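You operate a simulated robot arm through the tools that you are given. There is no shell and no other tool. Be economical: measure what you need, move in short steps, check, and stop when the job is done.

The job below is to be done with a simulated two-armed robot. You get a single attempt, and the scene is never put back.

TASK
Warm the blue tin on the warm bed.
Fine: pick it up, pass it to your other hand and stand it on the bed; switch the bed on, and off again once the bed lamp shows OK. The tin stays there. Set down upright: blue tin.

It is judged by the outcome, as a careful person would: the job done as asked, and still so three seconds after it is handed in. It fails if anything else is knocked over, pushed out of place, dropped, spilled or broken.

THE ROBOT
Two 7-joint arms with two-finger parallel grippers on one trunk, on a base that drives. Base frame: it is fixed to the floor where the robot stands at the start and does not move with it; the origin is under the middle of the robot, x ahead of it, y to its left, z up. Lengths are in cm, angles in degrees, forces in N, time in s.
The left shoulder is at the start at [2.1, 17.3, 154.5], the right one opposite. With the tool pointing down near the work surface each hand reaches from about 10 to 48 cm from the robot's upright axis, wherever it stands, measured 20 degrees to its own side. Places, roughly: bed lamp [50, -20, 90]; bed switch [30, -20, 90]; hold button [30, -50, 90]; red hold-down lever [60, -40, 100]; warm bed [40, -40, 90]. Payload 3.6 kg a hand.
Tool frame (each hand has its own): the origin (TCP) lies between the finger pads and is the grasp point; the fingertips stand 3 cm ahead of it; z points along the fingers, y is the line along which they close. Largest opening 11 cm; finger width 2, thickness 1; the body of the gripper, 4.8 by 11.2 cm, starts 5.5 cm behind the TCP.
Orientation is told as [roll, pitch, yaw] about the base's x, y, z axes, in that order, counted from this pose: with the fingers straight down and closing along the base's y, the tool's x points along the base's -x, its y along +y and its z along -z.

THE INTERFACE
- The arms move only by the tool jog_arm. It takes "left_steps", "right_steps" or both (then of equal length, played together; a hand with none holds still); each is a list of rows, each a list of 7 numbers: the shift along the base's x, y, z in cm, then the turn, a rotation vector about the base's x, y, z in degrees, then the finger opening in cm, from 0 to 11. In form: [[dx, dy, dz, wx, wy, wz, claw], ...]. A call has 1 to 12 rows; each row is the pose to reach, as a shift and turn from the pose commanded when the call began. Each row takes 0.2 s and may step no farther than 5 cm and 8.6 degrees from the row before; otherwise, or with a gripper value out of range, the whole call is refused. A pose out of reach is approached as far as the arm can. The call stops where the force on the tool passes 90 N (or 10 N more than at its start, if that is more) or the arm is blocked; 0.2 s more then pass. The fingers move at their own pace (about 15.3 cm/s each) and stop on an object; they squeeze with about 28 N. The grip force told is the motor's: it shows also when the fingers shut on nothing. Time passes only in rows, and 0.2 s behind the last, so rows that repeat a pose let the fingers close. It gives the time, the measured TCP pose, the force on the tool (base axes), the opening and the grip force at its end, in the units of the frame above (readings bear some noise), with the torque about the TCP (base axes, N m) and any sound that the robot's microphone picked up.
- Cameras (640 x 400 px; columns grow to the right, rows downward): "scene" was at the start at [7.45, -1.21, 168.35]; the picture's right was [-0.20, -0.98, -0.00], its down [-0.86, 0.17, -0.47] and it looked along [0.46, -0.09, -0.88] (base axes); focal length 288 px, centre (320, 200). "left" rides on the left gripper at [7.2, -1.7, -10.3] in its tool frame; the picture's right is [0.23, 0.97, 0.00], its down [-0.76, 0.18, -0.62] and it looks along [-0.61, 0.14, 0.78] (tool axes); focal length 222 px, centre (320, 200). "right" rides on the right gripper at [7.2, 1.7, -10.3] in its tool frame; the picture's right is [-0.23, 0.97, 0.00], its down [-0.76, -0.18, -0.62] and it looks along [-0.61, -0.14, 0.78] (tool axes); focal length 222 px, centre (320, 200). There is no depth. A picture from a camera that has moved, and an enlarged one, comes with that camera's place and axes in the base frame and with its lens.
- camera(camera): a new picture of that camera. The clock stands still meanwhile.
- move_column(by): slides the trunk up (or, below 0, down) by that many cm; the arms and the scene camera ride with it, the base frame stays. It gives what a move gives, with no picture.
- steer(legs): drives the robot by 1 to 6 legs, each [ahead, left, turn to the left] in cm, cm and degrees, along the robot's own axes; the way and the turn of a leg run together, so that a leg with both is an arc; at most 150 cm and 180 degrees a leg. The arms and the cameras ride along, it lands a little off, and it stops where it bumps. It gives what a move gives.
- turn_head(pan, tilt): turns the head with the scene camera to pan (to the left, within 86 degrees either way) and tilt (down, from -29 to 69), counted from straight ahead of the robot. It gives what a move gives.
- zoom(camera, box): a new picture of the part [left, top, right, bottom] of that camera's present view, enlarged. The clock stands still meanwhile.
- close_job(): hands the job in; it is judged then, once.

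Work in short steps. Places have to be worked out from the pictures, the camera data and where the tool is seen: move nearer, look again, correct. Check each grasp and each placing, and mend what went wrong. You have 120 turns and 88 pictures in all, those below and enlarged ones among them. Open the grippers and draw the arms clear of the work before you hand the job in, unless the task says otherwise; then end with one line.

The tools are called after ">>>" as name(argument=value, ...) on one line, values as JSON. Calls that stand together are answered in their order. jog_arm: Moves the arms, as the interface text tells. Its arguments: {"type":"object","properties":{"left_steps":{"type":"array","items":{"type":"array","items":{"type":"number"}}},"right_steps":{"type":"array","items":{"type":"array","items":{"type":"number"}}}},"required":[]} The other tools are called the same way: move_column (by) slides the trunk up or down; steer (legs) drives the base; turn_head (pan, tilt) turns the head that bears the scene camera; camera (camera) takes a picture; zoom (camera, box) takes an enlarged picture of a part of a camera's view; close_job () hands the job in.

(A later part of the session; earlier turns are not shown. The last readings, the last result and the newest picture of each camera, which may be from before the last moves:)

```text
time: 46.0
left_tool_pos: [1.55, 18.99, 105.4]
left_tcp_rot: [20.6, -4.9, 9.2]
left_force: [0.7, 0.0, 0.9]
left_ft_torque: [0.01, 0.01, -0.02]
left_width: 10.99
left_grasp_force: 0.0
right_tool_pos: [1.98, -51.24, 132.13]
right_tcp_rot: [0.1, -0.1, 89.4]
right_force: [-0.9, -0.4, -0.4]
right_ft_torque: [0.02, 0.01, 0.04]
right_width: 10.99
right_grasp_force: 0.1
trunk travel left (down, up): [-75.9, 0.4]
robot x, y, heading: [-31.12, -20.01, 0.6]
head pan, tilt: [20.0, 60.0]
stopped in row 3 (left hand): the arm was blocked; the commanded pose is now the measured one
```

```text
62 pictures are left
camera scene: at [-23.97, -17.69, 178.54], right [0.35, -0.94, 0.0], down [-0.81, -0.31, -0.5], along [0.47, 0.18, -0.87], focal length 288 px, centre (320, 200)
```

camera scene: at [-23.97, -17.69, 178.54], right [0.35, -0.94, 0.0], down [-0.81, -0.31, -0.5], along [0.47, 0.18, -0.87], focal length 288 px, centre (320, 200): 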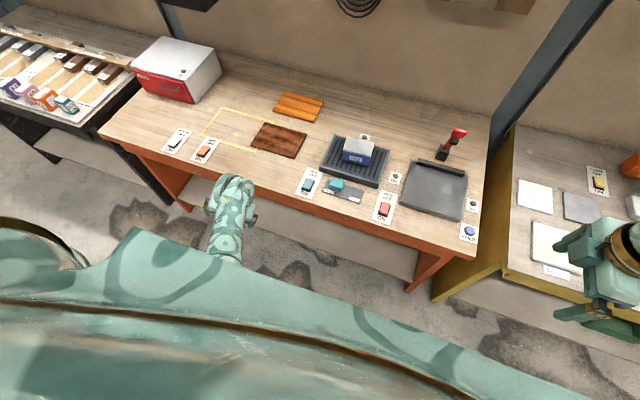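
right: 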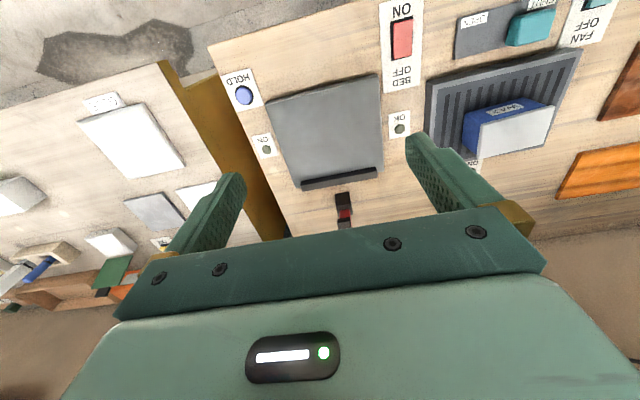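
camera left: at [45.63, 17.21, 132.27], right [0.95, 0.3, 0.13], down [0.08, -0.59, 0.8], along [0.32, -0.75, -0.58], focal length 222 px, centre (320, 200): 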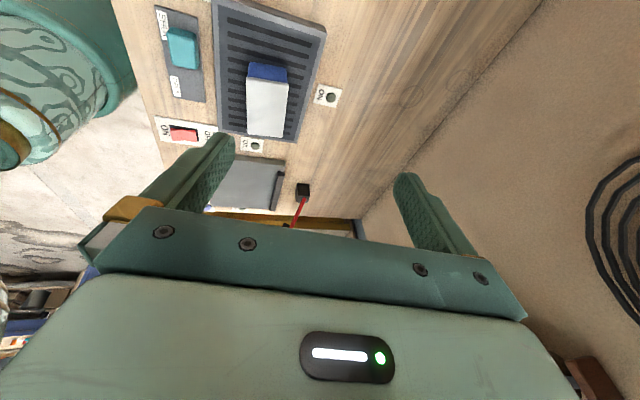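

The elbow is now under the chest, close to the starting posture. I'll try going inward from here, keeping the hand's present tilt.

>>> jog_arm(left_steps=[[0, -4, 0, 0, 0, 0, 11], [0, -8, 0, 0, 0, 0, 11], [0, -12, 0, 0, 0, 0, 11], [0, -16, 0, 0, 0, 0, 11], [0, -20, 0, 0, 0, 0, 11], [0, -24, 0, 0, 0, 0, 11], [0, -28, 0, 0, 0, 0, 11], [0, -28, 0, 0, 0, 0, 11]])

>>> camera(camera="scene")

```text
time: 46.6
left_tool_pos: [2.09, 22.07, 108.12]
left_tcp_rot: [30.8, -7.5, 9.4]
left_force: [-0.2, -0.9, 0.1]
left_ft_torque: [0.0, 0.0, 0.01]
left_width: 10.99
left_grasp_force: 0.1
right_tool_pos: [2.01, -51.13, 132.07]
right_tcp_rot: [0.1, 0.0, 89.5]
right_force: [-0.5, 1.0, -0.4]
right_ft_torque: [0.01, 0.0, 0.02]
right_width: 11.02
right_grasp_force: 0.0
trunk travel left (down, up): [-75.9, 0.4]
robot x, y, heading: [-31.42, -20.05, 0.4]
head pan, tilt: [20.0, 60.0]
stopped in row 3 (left hand): the arm was blocked; the commanded pose is now the measured one
```

```text
61 pictures are left
camera scene: at [-23.92, -17.69, 178.54], right [0.35, -0.94, 0.0], down [-0.81, -0.31, -0.5], along [0.47, 0.18, -0.87], focal length 288 px, centre (320, 200)
```

scene: 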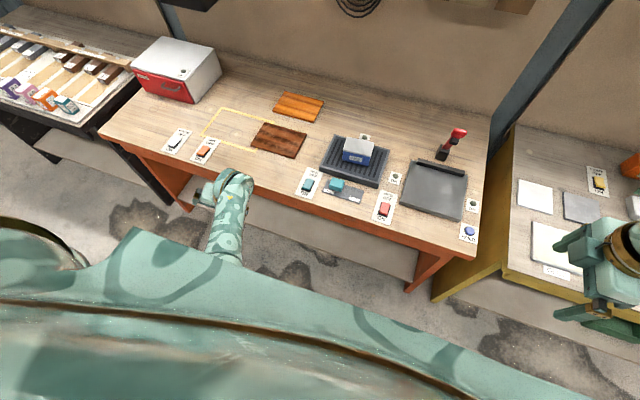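

It's still working against a limit. I'll take the hand out to the side and back, beside the shoulder, so the upper arm spreads outward, then come forward.

>>> jog_arm(left_steps=[[-2, 4, 1, -5, 0, 0, 11], [-4, 8, 2, -10, 0, 0, 11], [-6, 12, 3, -15, 0, 0, 11], [-9, 15, 4, -20, 0, 0, 11], [-12, 18, 5, -25, 5, 0, 11], [-15, 21, 6, -30, 7, 0, 11], [-19, 23, 7, -30, 7, 0, 11], [-23, 25, 8, -30, 7, 0, 11], [-27, 26, 9, -30, 7, 0, 11], [-27, 26, 9, -30, 7, 0, 11]])

>>> turn_head(pan=60, tilt=45)

>>> camera(camera="scene")

```text
time: 48.8
left_tool_pos: [-24.9, 47.67, 116.95]
left_tcp_rot: [2.2, 4.8, 10.1]
left_force: [0.5, -0.4, -0.2]
left_ft_torque: [0.0, 0.01, 0.03]
left_width: 11.01
left_grasp_force: 0.0
right_tool_pos: [2.01, -51.14, 131.97]
right_tcp_rot: [0.0, -0.1, 89.5]
right_force: [0.5, -0.6, 0.5]
right_ft_torque: [-0.02, 0.02, -0.03]
right_width: 11.0
right_grasp_force: 0.2
trunk travel left (down, up): [-75.9, 0.4]
robot x, y, heading: [-31.39, -20.28, 0.4]
head pan, tilt: [20.0, 60.0]
```

```text
time: 49.9
left_tool_pos: [-24.9, 47.69, 116.98]
left_tcp_rot: [2.1, 4.7, 10.1]
left_force: [-0.6, 0.3, -1.4]
left_ft_torque: [0.0, 0.0, 0.01]
left_width: 10.98
left_grasp_force: 0.1
right_tool_pos: [2.05, -51.21, 132.15]
right_tcp_rot: [0.0, -0.1, 89.4]
right_force: [-0.5, 0.3, 0.1]
right_ft_torque: [-0.01, 0.0, -0.02]
right_width: 11.0
right_grasp_force: 0.0
trunk travel left (down, up): [-75.9, 0.4]
robot x, y, heading: [-30.9, -19.97, 0.5]
head pan, tilt: [60.0, 45.0]
```

```text
60 pictures are left
camera scene: at [-26.21, -12.96, 180.48], right [0.87, -0.49, 0.0], down [-0.35, -0.62, -0.71], along [0.35, 0.62, -0.71], focal length 288 px, centre (320, 200)
```

scene: 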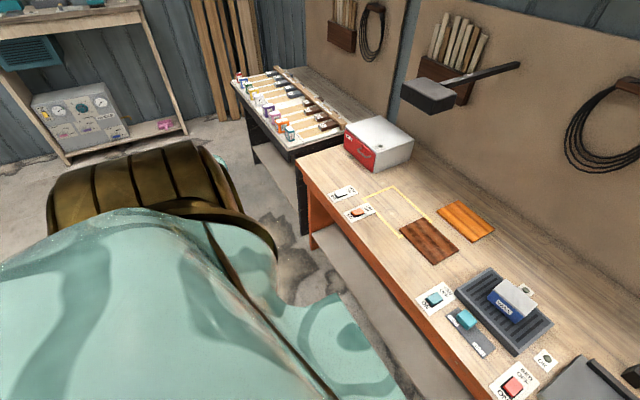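

The hand tracks well here. New trick: pre-yaw the hand one way while bent, hang the arm nearly straight down, then yaw back, so the upper-arm roll takes a share of the turn and swings the elbow outward. First I pre-yaw by −80.

>>> jog_arm(left_steps=[[0, 0, 0, 0, 0, -8, 11], [0, 0, 0, 0, 0, -16, 11], [0, 0, 0, 0, 0, -24, 11], [0, 0, 0, 0, 0, -32, 11], [0, 0, 0, 0, 0, -40, 11], [0, 0, 0, 0, 0, -48, 11], [0, 0, 0, 0, 0, -56, 11], [0, 0, 0, 0, 0, -64, 11], [0, 0, 0, 0, 0, -72, 11], [0, 0, 0, 0, 0, -80, 11], [0, 0, 0, 0, 0, -80, 11]])

>>> jog_arm(left_steps=[[0, -4, -2, 0, 0, 0, 11], [0, -8, -4, 0, 0, 0, 11], [0, -12, -7, 0, 0, 0, 11], [0, -16, -10, 0, 0, 0, 11], [0, -20, -13, 0, 0, 0, 11], [0, -24, -16, 0, 0, 0, 11], [0, -28, -19, 0, 0, 0, 11], [0, -31, -22, 0, 0, 0, 11], [0, -34, -25, 0, 0, 0, 11], [0, -36, -28, 0, 0, 0, 11], [0, -38, -32, 0, 0, 0, 11], [0, -38, -36, 0, 0, 0, 11]])

```text
time: 52.3
left_tool_pos: [-24.97, 47.7, 117.06]
left_tcp_rot: [2.1, 4.9, -70.0]
left_force: [0.7, -0.5, -0.4]
left_ft_torque: [0.0, 0.01, -0.04]
left_width: 11.02
left_grasp_force: 0.0
right_tool_pos: [2.05, -51.16, 132.06]
right_tcp_rot: [0.0, 0.0, 89.5]
right_force: [0.7, 0.0, -0.2]
right_ft_torque: [0.01, 0.01, -0.01]
right_width: 11.01
right_grasp_force: 0.0
trunk travel left (down, up): [-75.9, 0.4]
robot x, y, heading: [-30.88, -20.29, 0.8]
head pan, tilt: [60.0, 45.0]
```

```text
time: 54.9
left_tool_pos: [-24.77, 9.49, 85.66]
left_tcp_rot: [2.2, 4.7, -70.0]
left_force: [-0.6, -0.9, -0.6]
left_ft_torque: [-0.02, -0.03, 0.02]
left_width: 11.02
left_grasp_force: 0.0
left hand out of reach, approached as far as the arm can: row 11, 12
right_tool_pos: [2.01, -51.1, 132.26]
right_tcp_rot: [0.0, 0.1, 89.3]
right_force: [0.2, -0.2, 0.7]
right_ft_torque: [-0.05, 0.0, -0.01]
right_width: 10.98
right_grasp_force: 0.0
trunk travel left (down, up): [-75.9, 0.4]
robot x, y, heading: [-31.33, -20.13, 0.7]
head pan, tilt: [60.0, 45.0]
```

The arm is straight and hanging. Now I yaw +88 here.

>>> jog_arm(left_steps=[[0, 0, 0, 0, 0, 8, 11], [0, 0, 0, 0, 0, 16, 11], [0, 0, 0, 0, 0, 24, 11], [0, 0, 0, 0, 0, 32, 11], [0, 0, 0, 0, 0, 40, 11], [0, 0, 0, 0, 0, 48, 11], [0, 0, 0, 0, 0, 56, 11], [0, 0, 0, 0, 0, 64, 11], [0, 0, 0, 0, 0, 72, 11], [0, 0, 0, 0, 0, 80, 11], [0, 0, 0, 0, 0, 88, 11], [0, 0, 0, 0, 0, 88, 11]])

>>> camera(camera="left")

>>> jog_arm(left_steps=[[4, 0, 3, 0, 0, 0, 11], [8, 0, 6, 0, 0, 0, 11], [12, 0, 9, 0, 0, 0, 11], [16, 0, 12, 0, 0, 0, 11], [20, 0, 14, 0, 0, 0, 11], [24, 0, 16, 0, 0, 0, 11], [28, 0, 18, 0, 0, 0, 11], [28, 0, 18, 0, 0, 0, 11]])

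>>> camera(camera="scene")

```text
time: 57.5
left_tool_pos: [-25.47, 9.45, 85.9]
left_tcp_rot: [2.1, 4.8, 18.2]
left_force: [0.1, 0.8, 0.3]
left_ft_torque: [-0.02, -0.05, -0.04]
left_width: 10.98
left_grasp_force: 0.1
left hand out of reach, approached as far as the arm can: row 8, 9, 10, 11, 12
right_tool_pos: [2.07, -51.18, 132.06]
right_tcp_rot: [0.0, 0.0, 89.5]
right_force: [0.2, 0.0, 0.7]
right_ft_torque: [-0.05, 0.01, 0.0]
right_width: 11.0
right_grasp_force: 0.0
trunk travel left (down, up): [-75.9, 0.4]
robot x, y, heading: [-31.26, -20.15, 0.4]
head pan, tilt: [60.0, 45.0]
```

```text
59 pictures are left
camera left: at [-30.81, 5.47, 96.69], right [-0.52, 0.85, 0.06], down [0.72, 0.4, 0.56], along [0.46, 0.33, -0.82], focal length 222 px, centre (320, 200)
```

left: 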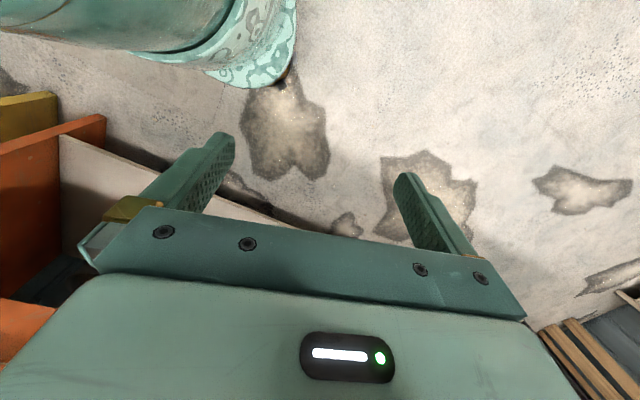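

```text
time: 59.3
left_tool_pos: [6.12, 10.1, 98.94]
left_tcp_rot: [2.1, 4.7, 18.1]
left_force: [0.3, -0.1, -0.2]
left_ft_torque: [-0.01, 0.0, 0.01]
left_width: 10.98
left_grasp_force: 0.1
left hand out of reach, approached as far as the arm can: row 1, 2, 3, 4, 5, 6, 7, 8
right_tool_pos: [1.96, -51.22, 132.08]
right_tcp_rot: [0.0, 0.0, 89.4]
right_force: [0.4, 0.2, 0.1]
right_ft_torque: [0.01, -0.02, 0.0]
right_width: 11.0
right_grasp_force: 0.0
trunk travel left (down, up): [-75.9, 0.4]
robot x, y, heading: [-31.36, -20.26, 0.7]
head pan, tilt: [60.0, 45.0]
```

```text
58 pictures are left
camera scene: at [-26.24, -12.96, 180.49], right [0.87, -0.49, 0.0], down [-0.35, -0.62, -0.71], along [0.35, 0.62, -0.71], focal length 288 px, centre (320, 200)
```

scene: 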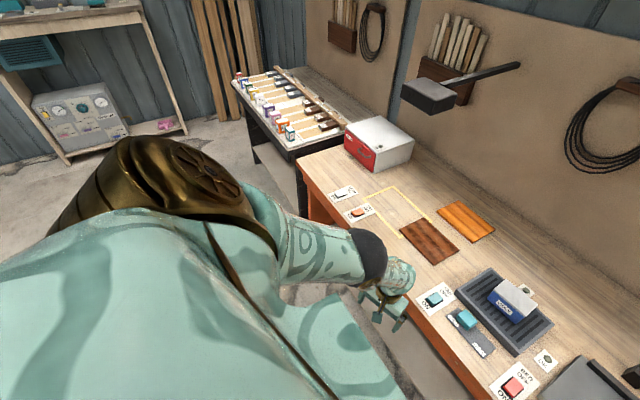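

The shoulder posture changed and the upper arm is now on the outside. I'll raise the hand, bring it inward, and see.

>>> jog_arm(left_steps=[[-1, -1, 3, 0, 0, 0, 11], [-2, -3, 6, 0, 0, 0, 11], [-3, -6, 9, 0, 0, 0, 11], [-4, -9, 12, 0, 0, 0, 11], [-4, -12, 15, 0, 0, 0, 11], [-4, -15, 18, 0, 0, 0, 11], [-4, -18, 18, 0, 0, 0, 11], [-4, -18, 18, 0, 0, 0, 11]])

>>> camera(camera="scene")

```text
time: 61.1
left_tool_pos: [13.38, -13.01, 109.34]
left_tcp_rot: [2.1, 4.9, 18.2]
left_force: [-0.4, -0.7, -0.4]
left_ft_torque: [-0.02, -0.02, -0.02]
left_width: 11.01
left_grasp_force: 0.0
left hand out of reach, approached as far as the arm can: row 1, 2, 3, 4, 5, 6, 7, 8
right_tool_pos: [2.05, -51.09, 132.01]
right_tcp_rot: [0.0, -0.1, 89.4]
right_force: [0.1, 0.0, 0.5]
right_ft_torque: [-0.03, 0.0, 0.02]
right_width: 11.02
right_grasp_force: 0.0
trunk travel left (down, up): [-75.9, 0.4]
robot x, y, heading: [-30.82, -20.22, 0.5]
head pan, tilt: [60.0, 45.0]
```

```text
57 pictures are left
camera scene: at [-26.17, -12.93, 180.49], right [0.87, -0.49, 0.0], down [-0.35, -0.62, -0.71], along [0.35, 0.62, -0.71], focal length 288 px, centre (320, 200)
```

scene: 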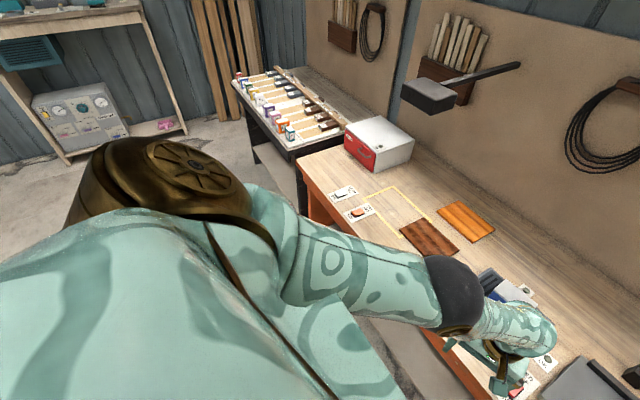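

The hand crossed inward at last, but the arm is locked straight. I'll pull it back and up toward the shoulder to bend the elbow.

>>> jog_arm(left_steps=[[-3, 1, 3, 0, 0, 0, 11], [-6, 2, 6, 0, 0, 0, 11], [-9, 3, 9, 0, 0, 0, 11], [-12, 4, 12, 0, 0, 0, 11], [-12, 4, 12, 0, 0, 0, 11], [-12, 4, 12, 0, 0, 0, 11], [-12, 4, 12, 0, 0, 0, 11]])

>>> camera(camera="scene")

```text
time: 62.7
left_tool_pos: [15.18, -14.0, 111.82]
left_tcp_rot: [2.2, 4.9, 18.1]
left_force: [0.1, 0.2, -0.2]
left_ft_torque: [0.03, 0.0, -0.03]
left_width: 11.0
left_grasp_force: 0.0
left hand out of reach, approached as far as the arm can: row 1, 2, 3, 4, 5, 6, 7
right_tool_pos: [2.06, -51.13, 132.14]
right_tcp_rot: [0.0, 0.0, 89.5]
right_force: [0.2, 0.1, -0.4]
right_ft_torque: [-0.01, 0.01, -0.01]
right_width: 10.99
right_grasp_force: 0.0
trunk travel left (down, up): [-75.9, 0.4]
robot x, y, heading: [-31.49, -20.28, 0.7]
head pan, tilt: [60.0, 45.0]
```

```text
56 pictures are left
camera scene: at [-26.16, -13.02, 180.49], right [0.87, -0.49, 0.0], down [-0.35, -0.62, -0.71], along [0.35, 0.62, -0.71], focal length 288 px, centre (320, 200)
```

scene: 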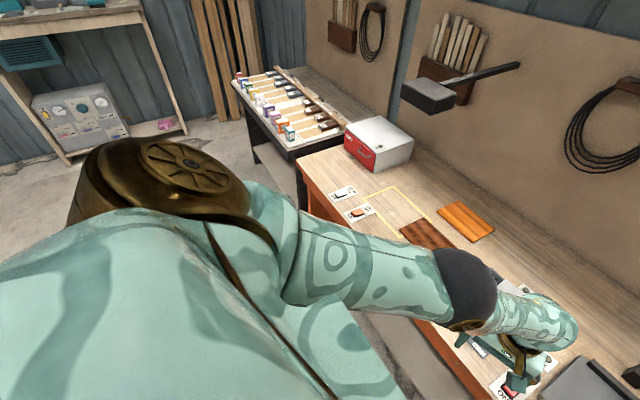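

The elbow is stuck at its straight limit. Pushing the hand downward and back toward the body should bend it with the elbow up, so I'll try that; the hand is clear of the table edge.

>>> jog_arm(left_steps=[[-2, 0, -3, 0, 0, 0, 11], [-4, 0, -6, 0, 0, 0, 11], [-7, 0, -9, 0, 0, 0, 11], [-10, 0, -12, 0, 0, 0, 11], [-13, 0, -14, 0, 0, 0, 11], [-16, 0, -16, 0, 0, 0, 11], [-19, 0, -16, 0, 0, 0, 11], [-19, 0, -16, 0, 0, 0, 11]])

>>> camera(camera="scene")

```text
time: 64.7
left_tool_pos: [2.6, -9.94, 97.28]
left_tcp_rot: [2.8, -0.5, 19.5]
left_force: [0.0, -0.4, -0.2]
left_ft_torque: [0.02, 0.0, -0.02]
left_width: 11.01
left_grasp_force: 0.1
left hand out of reach, approached as far as the arm can: row 2, 3, 4, 5, 6
right_tool_pos: [2.09, -51.01, 132.17]
right_tcp_rot: [0.0, -0.1, 89.4]
right_force: [-0.3, -1.2, -0.2]
right_ft_torque: [0.0, -0.02, -0.02]
right_width: 11.0
right_grasp_force: 0.1
trunk travel left (down, up): [-75.9, 0.4]
robot x, y, heading: [-30.95, -20.34, 0.4]
head pan, tilt: [60.0, 45.0]
stopped in row 8 (left hand): the arm was blocked; the commanded pose is now the measured one
```

```text
55 pictures are left
camera scene: at [-26.22, -12.96, 180.49], right [0.87, -0.49, 0.0], down [-0.35, -0.62, -0.71], along [0.35, 0.62, -0.71], focal length 288 px, centre (320, 200)
```

scene: 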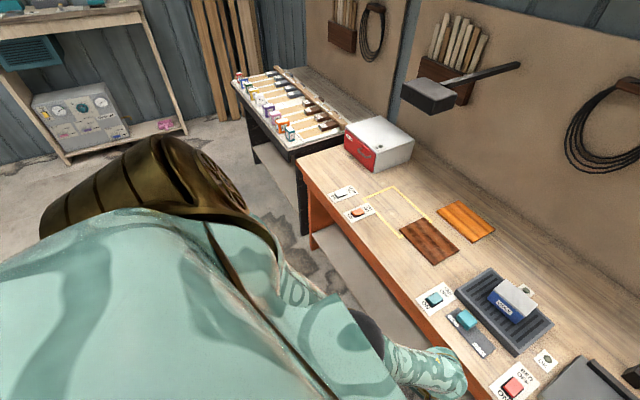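

The elbow now seems to be on the left with the forearm pointing inward. I'll try raising the hand toward the original relative pose.

>>> jog_arm(left_steps=[[0, 0, 3, 0, 0, 0, 11], [0, 0, 6, 0, 0, 0, 11], [0, 0, 9, 0, 0, 0, 11], [0, 0, 12, 0, 0, 0, 11], [0, 0, 15, 0, 0, 0, 11], [0, 0, 18, 0, 0, 0, 11], [0, 0, 18, 0, 0, 0, 11]])

>>> camera(camera="scene")

```text
time: 65.5
left_tool_pos: [3.97, 1.22, 105.22]
left_tcp_rot: [12.0, -5.2, 20.2]
left_force: [0.2, -0.5, -0.2]
left_ft_torque: [0.01, 0.01, -0.01]
left_width: 10.99
left_grasp_force: 0.0
right_tool_pos: [1.98, -51.04, 132.12]
right_tcp_rot: [0.0, 0.0, 89.4]
right_force: [0.5, -0.1, -0.8]
right_ft_torque: [-0.01, 0.04, 0.02]
right_width: 10.99
right_grasp_force: 0.0
trunk travel left (down, up): [-75.9, 0.4]
robot x, y, heading: [-30.78, -19.9, 0.8]
head pan, tilt: [60.0, 45.0]
stopped in row 4 (left hand): the arm was blocked; the commanded pose is now the measured one
```

```text
54 pictures are left
camera scene: at [-26.2, -12.94, 180.49], right [0.87, -0.49, 0.0], down [-0.35, -0.62, -0.71], along [0.35, 0.62, -0.71], focal length 288 px, centre (320, 200)
```

scene: 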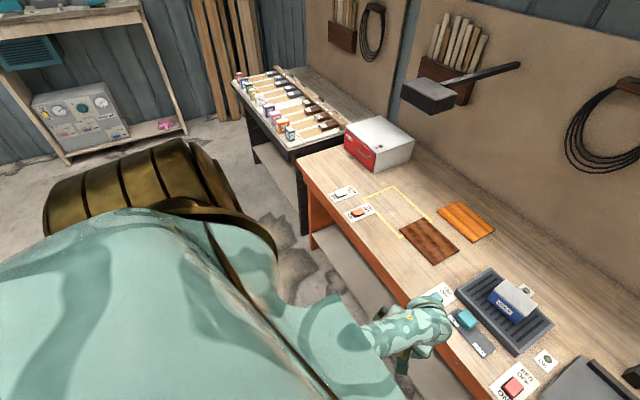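

It's closer, but the upper arm needs more roll. I'll repeat the trick with a larger twist, starting by going out to the side, levelling and pre-yawing.

>>> jog_arm(left_steps=[[-3, 4, 1, -3, 0, 0, 11], [-6, 8, 2, -6, 2, 0, 11], [-9, 12, 3, -9, 4, 0, 11], [-12, 16, 4, -12, 5, 0, 11], [-15, 20, 5, -12, 5, 0, 11], [-18, 24, 6, -12, 5, 0, 11], [-21, 28, 7, -12, 5, 0, 11], [-24, 32, 8, -12, 5, 0, 11], [-27, 36, 10, -12, 5, 0, 11], [-29, 40, 12, -12, 5, 0, 11], [-29, 44, 12, -12, 5, 0, 11], [-29, 46, 12, -12, 5, 0, 11]])

>>> jog_arm(left_steps=[[0, 0, 0, 0, 0, -8.5, 11], [0, 0, 0, 0, 0, -17, 11], [0, 0, 0, 0, 0, -25.5, 11], [0, 0, 0, 0, 0, -34, 11], [0, 0, 0, 0, 0, -42.5, 11], [0, 0, 0, 0, 0, -51, 11], [0, 0, 0, 0, 0, -59.5, 11], [0, 0, 0, 0, 0, -68, 11], [0, 0, 0, 0, 0, -76.5, 11], [0, 0, 0, 0, 0, -85, 11], [0, 0, 0, 0, 0, -93.5, 11], [0, 0, 0, 0, 0, -102, 11]])

>>> jog_arm(left_steps=[[0, -4, -2, 0, 0, 0, 11], [0, -8, -4, 0, 0, 0, 11], [0, -12, -7, 0, 0, 0, 11], [0, -16, -10, 0, 0, 0, 11], [0, -20, -13, 0, 0, 0, 11], [0, -24, -16, 0, 0, 0, 11], [0, -28, -19, 0, 0, 0, 11], [0, -31, -22, 0, 0, 0, 11], [0, -34, -25, 0, 0, 0, 11], [0, -36, -28, 0, 0, 0, 11], [0, -38, -32, 0, 0, 0, 11], [0, -38, -36, 0, 0, 0, 11]])

```text
refused: row 1 steps farther than a row can; nothing moved
```

```text
time: 68.1
left_tool_pos: [3.83, 0.97, 105.15]
left_tcp_rot: [11.8, -5.2, -82.0]
left_force: [-0.6, 0.8, 0.0]
left_ft_torque: [0.01, -0.04, -0.03]
left_width: 10.98
left_grasp_force: 0.1
right_tool_pos: [2.08, -51.06, 132.16]
right_tcp_rot: [0.1, 0.0, 89.4]
right_force: [0.6, 0.4, 0.2]
right_ft_torque: [0.01, 0.01, 0.02]
right_width: 11.0
right_grasp_force: 0.0
trunk travel left (down, up): [-75.9, 0.4]
robot x, y, heading: [-30.96, -20.17, 0.6]
head pan, tilt: [60.0, 45.0]
```

```text
time: 70.0
left_tool_pos: [10.87, -12.71, 100.07]
left_tcp_rot: [17.4, -4.1, -70.0]
left_force: [1.1, 0.7, 0.7]
left_ft_torque: [0.02, -0.04, 0.01]
left_width: 10.99
left_grasp_force: 0.0
left hand out of reach, approached as far as the arm can: row 4, 5, 6, 7, 8, 9
right_tool_pos: [2.18, -51.2, 131.86]
right_tcp_rot: [0.1, -0.1, 89.5]
right_force: [0.0, 0.3, 0.5]
right_ft_torque: [0.04, 0.0, -0.02]
right_width: 11.0
right_grasp_force: 0.0
trunk travel left (down, up): [-75.9, 0.4]
robot x, y, heading: [-31.2, -19.86, 0.2]
head pan, tilt: [60.0, 45.0]
stopped in row 9 (left hand): the arm was blocked; the commanded pose is now the measured one
```

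The first row was refused while the rest ran, so I must not chain dependent calls like that. The hand is at [11,−13,100] with yaw −70 and the arm is almost straight. I'll swing it to the hanging pose at the side.

>>> jog_arm(left_steps=[[-4, 2, -1, 0, 0, 0, 11], [-8, 4, -2, 0, 0, 0, 11], [-12, 6, -4, 0, 0, 0, 11], [-16, 9, -6, 0, 0, 0, 11], [-20, 12, -8, 0, 0, 0, 11], [-24, 15, -10, 0, 0, 0, 11], [-28, 18, -12, 0, 0, 0, 11], [-32, 20, -14, 0, 0, 0, 11], [-36, 21, -14, 0, 0, 0, 11], [-36, 21, -14, 0, 0, 0, 11]])

```text
refused: row 4 steps farther than a row can; nothing moved
```

I'll use smaller steps.

>>> jog_arm(left_steps=[[-3.2, 2, -1, 0, 0, 0, 11], [-6.4, 4, -2, 0, 0, 0, 11], [-9.6, 6, -3.5, 0, 0, 0, 11], [-12.8, 8, -5, 0, 0, 0, 11], [-16, 10, -6.5, 0, 0, 0, 11], [-19.2, 12, -8, 0, 0, 0, 11], [-22.4, 14, -9.5, 0, 0, 0, 11], [-25.6, 16, -11, 0, 0, 0, 11], [-29, 18, -12.5, 0, 0, 0, 11], [-32.5, 20, -14, 0, 0, 0, 11], [-36, 21, -14, 0, 0, 0, 11], [-36, 21, -14, 0, 0, 0, 11]])

```text
time: 72.6
left_tool_pos: [-25.62, 8.26, 86.4]
left_tcp_rot: [17.3, -4.3, -70.2]
left_force: [0.1, 0.5, 0.3]
left_ft_torque: [0.0, -0.01, -0.01]
left_width: 11.03
left_grasp_force: 0.1
left hand out of reach, approached as far as the arm can: row 1, 2, 3, 4, 5, 6, 7, 8, 9, 10, 11, 12
right_tool_pos: [2.08, -51.19, 132.07]
right_tcp_rot: [0.0, -0.2, 89.4]
right_force: [-0.7, -1.3, -0.5]
right_ft_torque: [0.03, 0.04, -0.02]
right_width: 11.01
right_grasp_force: 0.1
trunk travel left (down, up): [-75.9, 0.4]
robot x, y, heading: [-31.14, -20.33, 0.5]
head pan, tilt: [60.0, 45.0]
```

It's hanging. I'll level the tool (tips lean forward about 17°), then twist.

>>> jog_arm(left_steps=[[0, 0, 0, 0, 8, 0, 11], [0, 0, 0, 0, 17, 0, 11], [0, 0, 0, 0, 17, 0, 11]])

>>> jog_arm(left_steps=[[0, 0, 0, 0, 0, 8.5, 11], [0, 0, 0, 0, 0, 17, 11], [0, 0, 0, 0, 0, 25.5, 11], [0, 0, 0, 0, 0, 34, 11], [0, 0, 0, 0, 0, 42.5, 11], [0, 0, 0, 0, 0, 51, 11], [0, 0, 0, 0, 0, 59.5, 11], [0, 0, 0, 0, 0, 68, 11], [0, 0, 0, 0, 0, 76.5, 11], [0, 0, 0, 0, 0, 85, 11], [0, 0, 0, 0, 0, 93.5, 11], [0, 0, 0, 0, 0, 102, 11]])

>>> jog_arm(left_steps=[[0, 0, 0, 0, 0, 8.5, 11], [0, 0, 0, 0, 0, 17, 11], [0, 0, 0, 0, 0, 25.5, 11], [0, 0, 0, 0, 0, 34, 11], [0, 0, 0, 0, 0, 42.5, 11], [0, 0, 0, 0, 0, 51, 11], [0, 0, 0, 0, 0, 59.5, 11], [0, 0, 0, 0, 0, 68, 11]])

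>>> camera(camera="scene")

```text
refused: row 2 steps farther than a row can; nothing moved
```

```text
time: 75.2
left_tool_pos: [-25.26, 8.33, 86.53]
left_tcp_rot: [17.3, -4.3, 31.9]
left_force: [-0.5, 0.6, 0.7]
left_ft_torque: [0.0, -0.04, -0.01]
left_width: 11.02
left_grasp_force: 0.1
left hand out of reach, approached as far as the arm can: row 12
right_tool_pos: [2.02, -51.08, 132.14]
right_tcp_rot: [0.0, 0.1, 89.5]
right_force: [-0.4, -0.2, -0.3]
right_ft_torque: [-0.02, -0.01, 0.01]
right_width: 11.02
right_grasp_force: 0.1
trunk travel left (down, up): [-75.9, 0.4]
robot x, y, heading: [-31.33, -20.09, 0.7]
head pan, tilt: [60.0, 45.0]
```

```text
time: 77.0
left_tool_pos: [-25.64, 8.65, 87.22]
left_tcp_rot: [17.4, -4.2, 99.9]
left_force: [-0.1, 1.0, 0.4]
left_ft_torque: [0.02, 0.01, 0.02]
left_width: 10.97
left_grasp_force: 0.0
left hand out of reach, approached as far as the arm can: row 2, 3, 4, 5, 6, 7, 8
right_tool_pos: [2.22, -50.95, 132.04]
right_tcp_rot: [0.1, 0.0, 89.5]
right_force: [1.2, -0.2, -0.6]
right_ft_torque: [-0.02, 0.01, -0.02]
right_width: 10.98
right_grasp_force: 0.0
trunk travel left (down, up): [-75.9, 0.4]
robot x, y, heading: [-31.42, -20.12, 0.3]
head pan, tilt: [60.0, 45.0]
```

```text
53 pictures are left
camera scene: at [-25.97, -12.88, 180.48], right [0.87, -0.49, 0.0], down [-0.35, -0.62, -0.71], along [0.35, 0.62, -0.71], focal length 288 px, centre (320, 200)
```

scene: 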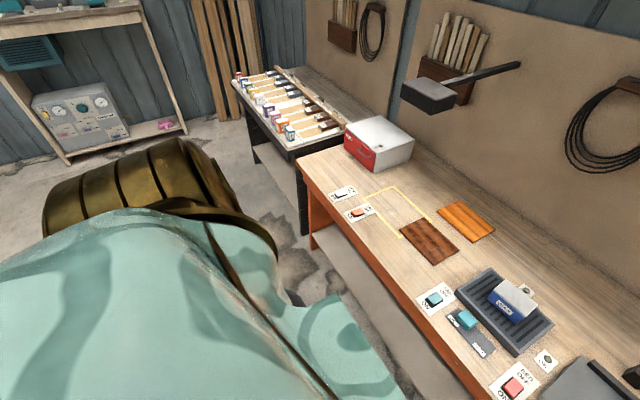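

Yaw 100 reached. I'll level the tool, then bring the hand forward and up.

>>> jog_arm(left_steps=[[0, 0, 0, 0, -8, 0, 11], [0, 0, 0, 0, -16, 0, 11], [4, 0, 2, 0, -17, 0, 11], [8, 0, 4, 0, -17, 0, 11], [12, 0, 7, 0, -17, 0, 11], [16, 0, 10, 0, -17, 0, 11], [19, 0, 13, 0, -17, 0, 11], [22, 0, 16, 0, -17, 0, 11], [25, 0, 19, 0, -17, 0, 11], [28, 0, 22, 0, -17, 0, 11], [28, 0, 22, 0, -17, 0, 11]])

>>> camera(camera="scene")

```text
time: 79.4
left_tool_pos: [9.08, 9.94, 100.07]
left_tcp_rot: [0.6, -1.3, 100.7]
left_force: [0.0, 0.2, 0.2]
left_ft_torque: [0.03, -0.01, 0.0]
left_width: 11.0
left_grasp_force: 0.0
left hand out of reach, approached as far as the arm can: row 1, 2, 3, 4, 5, 6, 7, 8, 9, 10, 11
right_tool_pos: [2.02, -51.2, 132.08]
right_tcp_rot: [0.0, -0.1, 89.4]
right_force: [0.2, -0.2, 0.4]
right_ft_torque: [0.0, 0.01, -0.03]
right_width: 11.01
right_grasp_force: 0.1
trunk travel left (down, up): [-75.9, 0.4]
robot x, y, heading: [-30.82, -20.03, 0.6]
head pan, tilt: [60.0, 45.0]
```

```text
52 pictures are left
camera scene: at [-26.21, -12.99, 180.49], right [0.87, -0.49, 0.0], down [-0.35, -0.62, -0.71], along [0.35, 0.62, -0.71], focal length 288 px, centre (320, 200)
```

scene: 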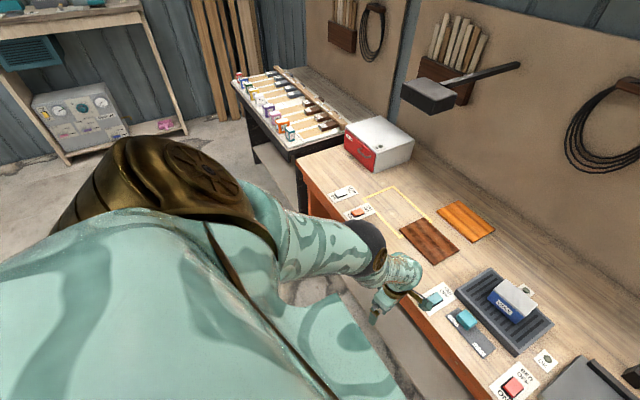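

The elbow's hinge now faces right and down, so it should bend by raising the forearm. I'll pull the hand up and back.

>>> jog_arm(left_steps=[[-1, -1, 4, 0, 0, 0, 11], [-2, -2, 8, 0, 0, 0, 11], [-4, -3, 12, 0, 0, 0, 11], [-6, -4, 16, 0, 0, 0, 11], [-8, -5, 20, 0, 0, 0, 11], [-8, -5, 20, 0, 0, 0, 11], [-8, -5, 20, 0, 0, 0, 11]])

>>> camera(camera="scene")

```text
time: 81.0
left_tool_pos: [17.25, 5.59, 108.23]
left_tcp_rot: [0.6, -1.3, 100.6]
left_force: [0.3, 0.6, 0.8]
left_ft_torque: [0.01, 0.03, 0.02]
left_width: 11.0
left_grasp_force: 0.1
left hand out of reach, approached as far as the arm can: row 1, 2, 3, 4, 5, 6, 7
right_tool_pos: [2.09, -51.14, 132.08]
right_tcp_rot: [0.0, -0.1, 89.3]
right_force: [0.4, -0.2, -0.4]
right_ft_torque: [0.02, -0.01, -0.01]
right_width: 11.01
right_grasp_force: 0.1
trunk travel left (down, up): [-75.9, 0.4]
robot x, y, heading: [-31.36, -20.38, 0.8]
head pan, tilt: [60.0, 45.0]
```

```text
51 pictures are left
camera scene: at [-26.19, -12.92, 180.48], right [0.87, -0.49, 0.0], down [-0.35, -0.62, -0.71], along [0.35, 0.62, -0.71], focal length 288 px, centre (320, 200)
```

scene: 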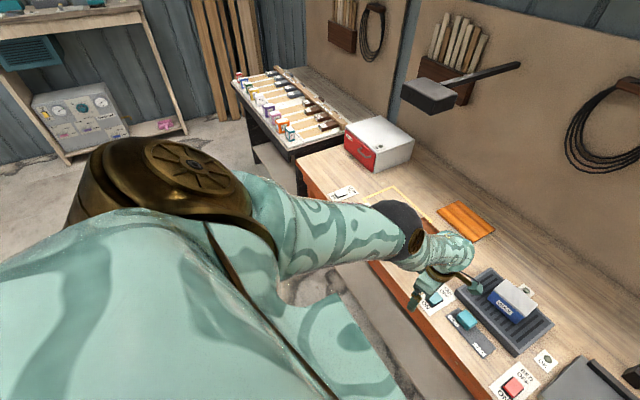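

I'll try bending the other way, down and inward.

>>> jog_arm(left_steps=[[-3, -1, -2, 0, 0, 0, 11], [-6, -2, -4, 0, 0, 0, 11], [-9, -4, -6, 0, 0, 0, 11], [-12, -6, -7, 0, 0, 0, 11], [-15, -8, -7, 0, 0, 0, 11], [-18, -10, -6, 0, 0, 0, 11], [-18, -10, -6, 0, 0, 0, 11]])

>>> camera(camera="scene")

```text
time: 82.6
left_tool_pos: [3.71, -4.67, 96.43]
left_tcp_rot: [0.6, -1.3, 100.7]
left_force: [-0.2, 0.3, -0.4]
left_ft_torque: [0.0, 0.02, 0.01]
left_width: 10.99
left_grasp_force: 0.2
left hand out of reach, approached as far as the arm can: row 1, 2, 3, 4, 5, 6, 7
right_tool_pos: [2.16, -51.14, 132.1]
right_tcp_rot: [-0.1, 0.1, 89.4]
right_force: [0.0, 0.7, 0.7]
right_ft_torque: [-0.03, 0.01, 0.04]
right_width: 10.98
right_grasp_force: 0.0
trunk travel left (down, up): [-75.9, 0.4]
robot x, y, heading: [-30.69, -20.15, 0.7]
head pan, tilt: [60.0, 45.0]
```

```text
50 pictures are left
camera scene: at [-26.17, -12.95, 180.49], right [0.87, -0.49, 0.0], down [-0.35, -0.62, -0.71], along [0.35, 0.62, -0.71], focal length 288 px, centre (320, 200)
```

scene: 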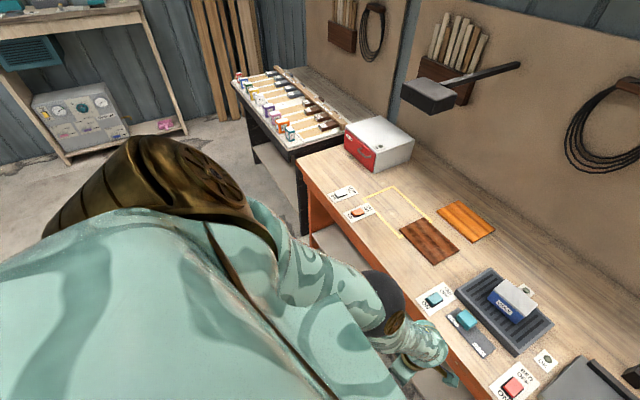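

The hinge has turned about halfway, and the bend direction is now forward-left-up. One more twist cycle should finish it, so I go out to the side with a bent arm first.

>>> jog_arm(left_steps=[[-0.8, 4, 1.6, 0, 0, 0, 11], [-1.6, 8, 3.2, 0, 0, 0, 11], [-2.4, 12, 4.8, 0, 0, 0, 11], [-3.2, 16, 6.4, 0, 0, 0, 11], [-4, 20, 8, 0, 0, 0, 11], [-4.8, 24, 10, 0, 0, 0, 11], [-6, 28, 12, 0, 0, 0, 11], [-8, 32, 14, 0, 0, 0, 11], [-10, 36, 16, 0, 0, 0, 11], [-12, 40, 18, 0, 0, 0, 11], [-14, 42, 20, 0, 0, 0, 11], [-14, 42, 20, 0, 0, 0, 11]])

>>> camera(camera="scene")

```text
time: 85.2
left_tool_pos: [-3.89, 43.66, 107.89]
left_tcp_rot: [0.6, -1.3, 100.6]
left_force: [0.3, -0.9, -0.2]
left_ft_torque: [-0.07, -0.01, 0.01]
left_width: 11.0
left_grasp_force: 0.0
left hand out of reach, approached as far as the arm can: row 1, 2, 3, 4, 5, 6, 7, 8, 9, 10, 11, 12
right_tool_pos: [2.12, -51.18, 132.14]
right_tcp_rot: [0.0, -0.1, 89.4]
right_force: [0.4, 0.5, -1.1]
right_ft_torque: [-0.02, -0.01, -0.01]
right_width: 11.02
right_grasp_force: 0.1
trunk travel left (down, up): [-75.9, 0.4]
robot x, y, heading: [-30.89, -20.19, 0.5]
head pan, tilt: [60.0, 45.0]
```

```text
49 pictures are left
camera scene: at [-26.13, -13.03, 180.49], right [0.87, -0.49, 0.0], down [-0.35, -0.62, -0.71], along [0.35, 0.62, -0.71], focal length 288 px, centre (320, 200)
```

scene: 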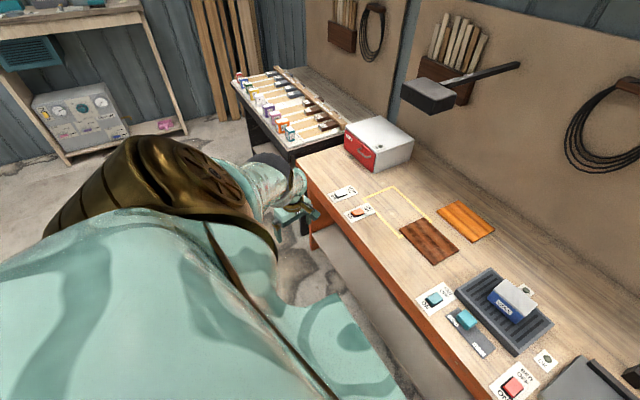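

The arm is straight with the elbow outside, which is useful. I'll now pull the hand in toward the front and up, so that it bends with the elbow out.

>>> jog_arm(left_steps=[[2, -3, 2, 0, 0, 0, 11], [4, -6, 4, 0, 0, 0, 11], [6, -9, 6, 0, 0, 0, 11], [8, -12, 8, 0, 0, 0, 11], [10, -15, 10, 0, 0, 0, 11], [12, -18, 12, 0, 0, 0, 11], [12, -21, 14, 0, 0, 0, 11], [12, -24, 16, 0, 0, 0, 11], [12, -24, 16, 0, 0, 0, 11]])

>>> camera(camera="scene")

```text
time: 87.2
left_tool_pos: [19.2, 25.45, 117.74]
left_tcp_rot: [0.6, -1.3, 100.6]
left_force: [0.4, 0.5, 0.5]
left_ft_torque: [0.01, 0.01, -0.02]
left_width: 11.01
left_grasp_force: 0.2
left hand out of reach, approached as far as the arm can: row 1, 2, 3, 4, 5, 6, 7, 8, 9
right_tool_pos: [1.99, -51.12, 132.05]
right_tcp_rot: [0.0, 0.2, 89.5]
right_force: [0.8, -0.4, 0.1]
right_ft_torque: [0.0, -0.02, 0.01]
right_width: 11.0
right_grasp_force: 0.1
trunk travel left (down, up): [-75.9, 0.4]
robot x, y, heading: [-31.13, -20.24, 0.7]
head pan, tilt: [60.0, 45.0]
```

```text
48 pictures are left
camera scene: at [-26.18, -12.97, 180.49], right [0.87, -0.49, 0.0], down [-0.35, -0.62, -0.71], along [0.35, 0.62, -0.71], focal length 288 px, centre (320, 200)
```

scene: 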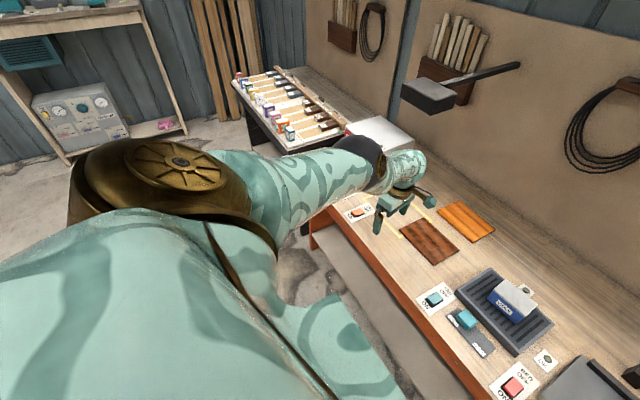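

It's still locked straight. I'll try bending toward the upper left instead, the hinge's free direction, so I can unwind the wrist there.

>>> jog_arm(left_steps=[[-2, 3, 3, 0, 0, 0, 11], [-4, 6, 6, 0, 0, 0, 11], [-6, 9, 9, 0, 0, 0, 11], [-8, 12, 12, 0, 0, 0, 11], [-10, 15, 15, 0, 0, 0, 11], [-12, 17, 18, 0, 0, 0, 11], [-14, 19, 21, 0, 0, 0, 11], [-17, 20, 24, 0, 0, 0, 11], [-20, 20, 27, 0, 0, 0, 11], [-20, 20, 27, 0, 0, 0, 11]])

>>> camera(camera="scene")

```text
time: 89.4
left_tool_pos: [4.78, 53.7, 144.7]
left_tcp_rot: [0.5, -1.3, 100.6]
left_force: [0.6, -0.4, 0.3]
left_ft_torque: [-0.02, -0.03, -0.02]
left_width: 11.03
left_grasp_force: 0.0
left hand out of reach, approached as far as the arm can: row 1, 2, 3, 4, 5, 6, 7, 8, 9, 10
right_tool_pos: [2.06, -51.02, 132.06]
right_tcp_rot: [0.1, 0.0, 89.3]
right_force: [0.0, 0.4, 0.0]
right_ft_torque: [-0.02, -0.04, 0.01]
right_width: 10.98
right_grasp_force: 0.1
trunk travel left (down, up): [-75.9, 0.4]
robot x, y, heading: [-31.24, -20.39, 0.4]
head pan, tilt: [60.0, 45.0]
```

```text
47 pictures are left
camera scene: at [-26.13, -12.97, 180.48], right [0.87, -0.49, 0.0], down [-0.35, -0.62, -0.71], along [0.35, 0.62, -0.71], focal length 288 px, centre (320, 200)
```

scene: 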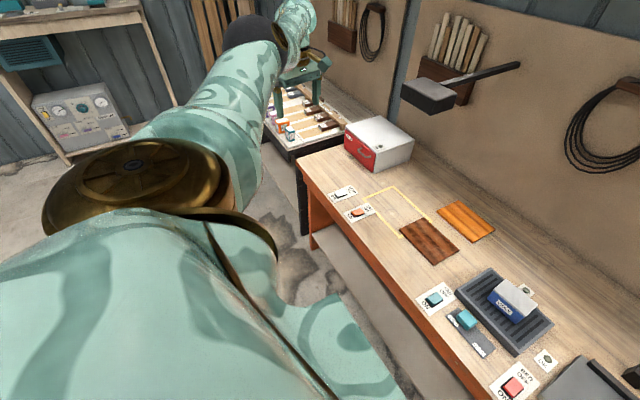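

The arm is out horizontally to the left. Here a yaw turn uses only the wrist, so I'll unwind the yaw by about −90 to free the wrist.

>>> jog_arm(left_steps=[[0, 0, 0, 0, 0, -8.5, 11], [0, 0, 0, 0, 0, -17, 11], [0, 0, 0, 0, 0, -25.5, 11], [0, 0, 0, 0, 0, -34, 11], [0, 0, 0, 0, 0, -42.5, 11], [0, 0, 0, 0, 0, -51, 11], [0, 0, 0, 0, 0, -59.5, 11], [0, 0, 0, 0, 0, -68, 11], [0, 0, 0, 0, 0, -76.5, 11], [0, 0, 0, 0, 0, -85, 11], [0, 0, 0, 0, 0, -93, 11], [0, 0, 0, 0, 0, -93, 11]])

>>> jog_arm(left_steps=[[2, -4, 0, 0, 0, 0, 11], [4, -8, 0, 0, 0, 0, 11], [6, -12, 0, 0, 0, 0, 11], [7, -16, 0, 0, 0, 0, 11], [8, -20, -1, 0, 0, 0, 11], [8, -24, -2, 0, 0, 0, 11], [8, -28, -4, 0, 0, 0, 11], [8, -28, -4, 0, 0, 0, 11]])

>>> camera(camera="scene")

```text
time: 92.0
left_tool_pos: [5.02, 53.77, 144.46]
left_tcp_rot: [0.5, -1.1, 7.5]
left_force: [-0.4, 0.1, 0.0]
left_ft_torque: [-0.02, -0.02, 0.02]
left_width: 10.99
left_grasp_force: 0.0
left hand out of reach, approached as far as the arm can: row 3, 4, 5, 6, 7, 8, 9, 10, 11, 12
right_tool_pos: [2.06, -51.14, 132.11]
right_tcp_rot: [0.0, 0.1, 89.4]
right_force: [0.7, 0.5, -0.8]
right_ft_torque: [0.01, 0.01, 0.03]
right_width: 11.02
right_grasp_force: 0.1
trunk travel left (down, up): [-75.9, 0.4]
robot x, y, heading: [-30.87, -20.13, 0.6]
head pan, tilt: [60.0, 45.0]
```

```text
time: 93.8
left_tool_pos: [24.22, 31.41, 139.39]
left_tcp_rot: [0.5, -1.2, 7.6]
left_force: [-1.1, -0.3, -1.1]
left_ft_torque: [0.0, -0.02, 0.01]
left_width: 11.03
left_grasp_force: 0.0
left hand out of reach, approached as far as the arm can: row 1, 2, 3, 4, 5, 6, 7, 8
right_tool_pos: [2.05, -51.09, 132.15]
right_tcp_rot: [0.0, 0.0, 89.3]
right_force: [-0.1, -0.2, -0.4]
right_ft_torque: [-0.03, 0.02, -0.02]
right_width: 11.01
right_grasp_force: 0.0
trunk travel left (down, up): [-75.9, 0.4]
robot x, y, heading: [-31.27, -19.75, 0.6]
head pan, tilt: [60.0, 45.0]
```

```text
46 pictures are left
camera scene: at [-26.19, -12.93, 180.49], right [0.87, -0.49, 0.0], down [-0.35, -0.62, -0.71], along [0.35, 0.62, -0.71], focal length 288 px, centre (320, 200)
```

scene: 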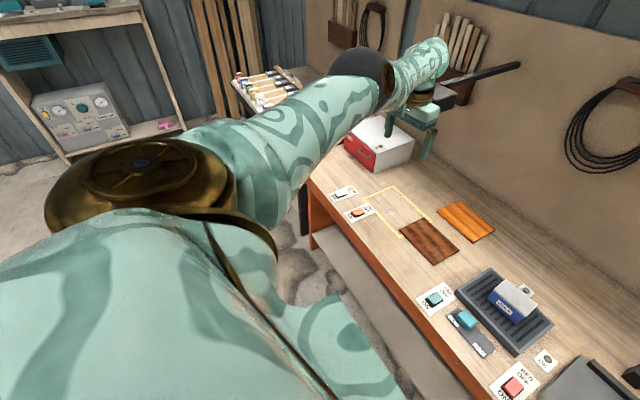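

The arm is straight out with yaw normal. I'll continue inward and pull back strongly toward the robot's midline.

>>> jog_arm(left_steps=[[0, -4, -2, 0, 0, 0, 11], [0, -8, -4, 0, 0, 0, 11], [-1, -12, -6, 0, 0, 0, 11], [-2, -16, -8, 0, 0, 0, 11], [-3, -20, -10, 0, 0, 0, 11], [-4, -24, -12, 0, 0, 0, 11], [-5, -28, -14, 0, 0, 0, 11], [-5, -32, -15, 0, 0, 0, 11], [-5, -36, -16, 0, 0, 0, 11], [-5, -36, -16, 0, 0, 0, 11]])

>>> camera(camera="scene")

```text
time: 96.0
left_tool_pos: [25.03, -5.6, 121.11]
left_tcp_rot: [0.6, -1.2, 7.6]
left_force: [0.3, -0.4, 0.3]
left_ft_torque: [0.01, 0.0, 0.0]
left_width: 10.98
left_grasp_force: 0.1
left hand out of reach, approached as far as the arm can: row 1, 2, 3, 4, 5, 6, 7, 8, 9, 10
right_tool_pos: [2.12, -51.22, 132.08]
right_tcp_rot: [0.0, 0.0, 89.4]
right_force: [-0.6, 0.6, -0.4]
right_ft_torque: [-0.01, 0.0, 0.0]
right_width: 10.98
right_grasp_force: 0.1
trunk travel left (down, up): [-75.9, 0.4]
robot x, y, heading: [-31.34, -20.13, 0.4]
head pan, tilt: [60.0, 45.0]
```

```text
45 pictures are left
camera scene: at [-26.15, -12.9, 180.48], right [0.87, -0.49, 0.0], down [-0.35, -0.62, -0.71], along [0.35, 0.62, -0.71], focal length 288 px, centre (320, 200)
```

scene: 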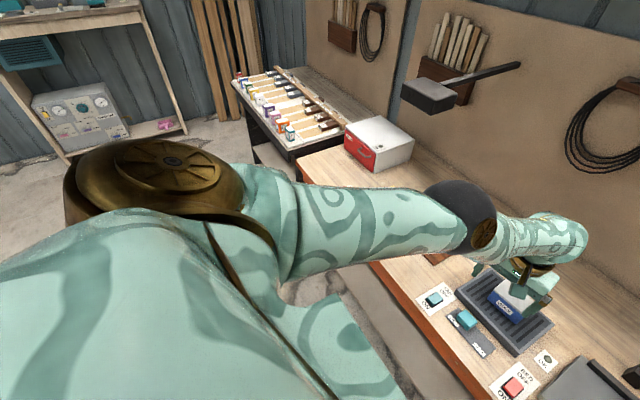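

The hinge faces right, so the forearm should bend upward with the elbow down. With the wrist unwound, I'll try raising the hand and pulling it back again.

>>> jog_arm(left_steps=[[0, 0, 4.5, 0, 0, 0, 11], [0, 0, 9, 0, 0, 0, 11], [-3, 0, 12, 0, 0, 0, 11], [-6, 0, 15, 0, 0, 0, 11], [-9, 0, 17, 0, 0, 0, 11], [-12, 0, 18, 0, 0, 0, 11], [-15, 0, 18, 0, 0, 0, 11], [-18, 0, 18, 0, 0, 0, 11]])

>>> camera(camera="scene")

```text
time: 97.8
left_tool_pos: [28.71, -9.56, 136.04]
left_tcp_rot: [0.5, -1.1, 7.6]
left_force: [-0.6, 0.1, 0.0]
left_ft_torque: [-0.02, 0.03, 0.0]
left_width: 11.02
left_grasp_force: 0.0
left hand out of reach, approached as far as the arm can: row 1, 2, 3, 4, 5, 6, 7, 8
right_tool_pos: [2.13, -51.06, 132.1]
right_tcp_rot: [0.0, 0.0, 89.3]
right_force: [-0.4, 0.5, 0.8]
right_ft_torque: [-0.03, 0.02, 0.01]
right_width: 11.02
right_grasp_force: 0.1
trunk travel left (down, up): [-75.9, 0.4]
robot x, y, heading: [-31.05, -20.16, 0.5]
head pan, tilt: [60.0, 45.0]
```

```text
44 pictures are left
camera scene: at [-26.16, -12.98, 180.49], right [0.87, -0.49, 0.0], down [-0.35, -0.62, -0.71], along [0.35, 0.62, -0.71], focal length 288 px, centre (320, 200)
```

scene: 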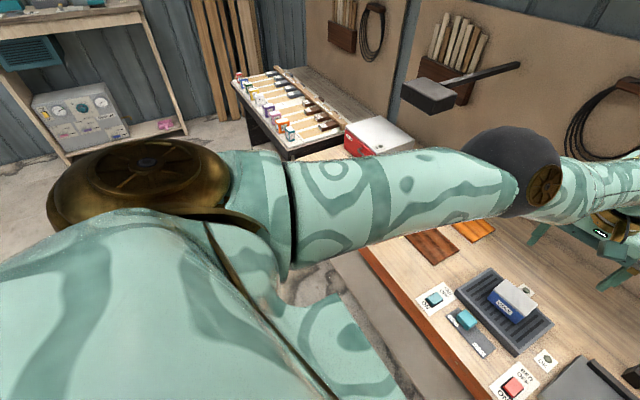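

Up is still locked. I'll test down and back; the tips stay well above everything here.

>>> jog_arm(left_steps=[[0, 0, -4, 0, 0, 0, 11], [-2, 0, -8, 0, 0, 0, 11], [-5, 0, -12, 0, 0, 0, 11], [-8, 0, -15, 0, 0, 0, 11], [-11, 0, -18, 0, 0, 0, 11], [-14, 0, -20, 0, 0, 0, 11], [-17, 0, -22, 0, 0, 0, 11], [-17, 0, -22, 0, 0, 0, 11]])

>>> camera(camera="scene")

```text
time: 99.6
left_tool_pos: [17.31, -12.23, 110.92]
left_tcp_rot: [0.6, -1.2, 7.6]
left_force: [0.4, -0.4, 0.3]
left_ft_torque: [-0.01, 0.02, 0.0]
left_width: 11.0
left_grasp_force: 0.0
left hand out of reach, approached as far as the arm can: row 1, 3, 4, 5, 6, 7, 8
right_tool_pos: [2.03, -51.22, 132.1]
right_tcp_rot: [-0.1, -0.1, 89.4]
right_force: [-0.4, -0.5, -0.5]
right_ft_torque: [0.0, 0.03, 0.02]
right_width: 11.0
right_grasp_force: 0.0
trunk travel left (down, up): [-75.9, 0.4]
robot x, y, heading: [-31.06, -20.37, 0.4]
head pan, tilt: [60.0, 45.0]
```

```text
43 pictures are left
camera scene: at [-26.16, -13.01, 180.49], right [0.87, -0.49, 0.0], down [-0.35, -0.62, -0.71], along [0.35, 0.62, -0.71], focal length 288 px, centre (320, 200)
```

scene: 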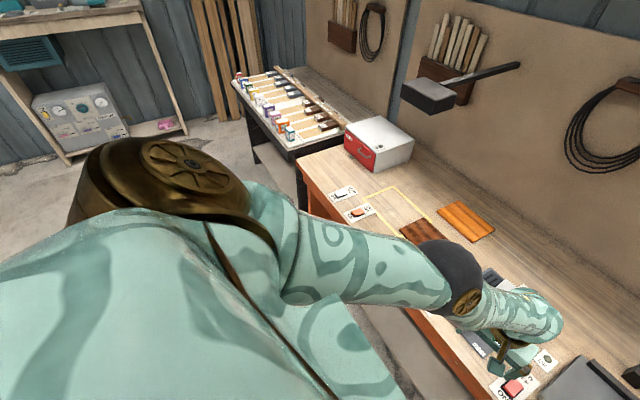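

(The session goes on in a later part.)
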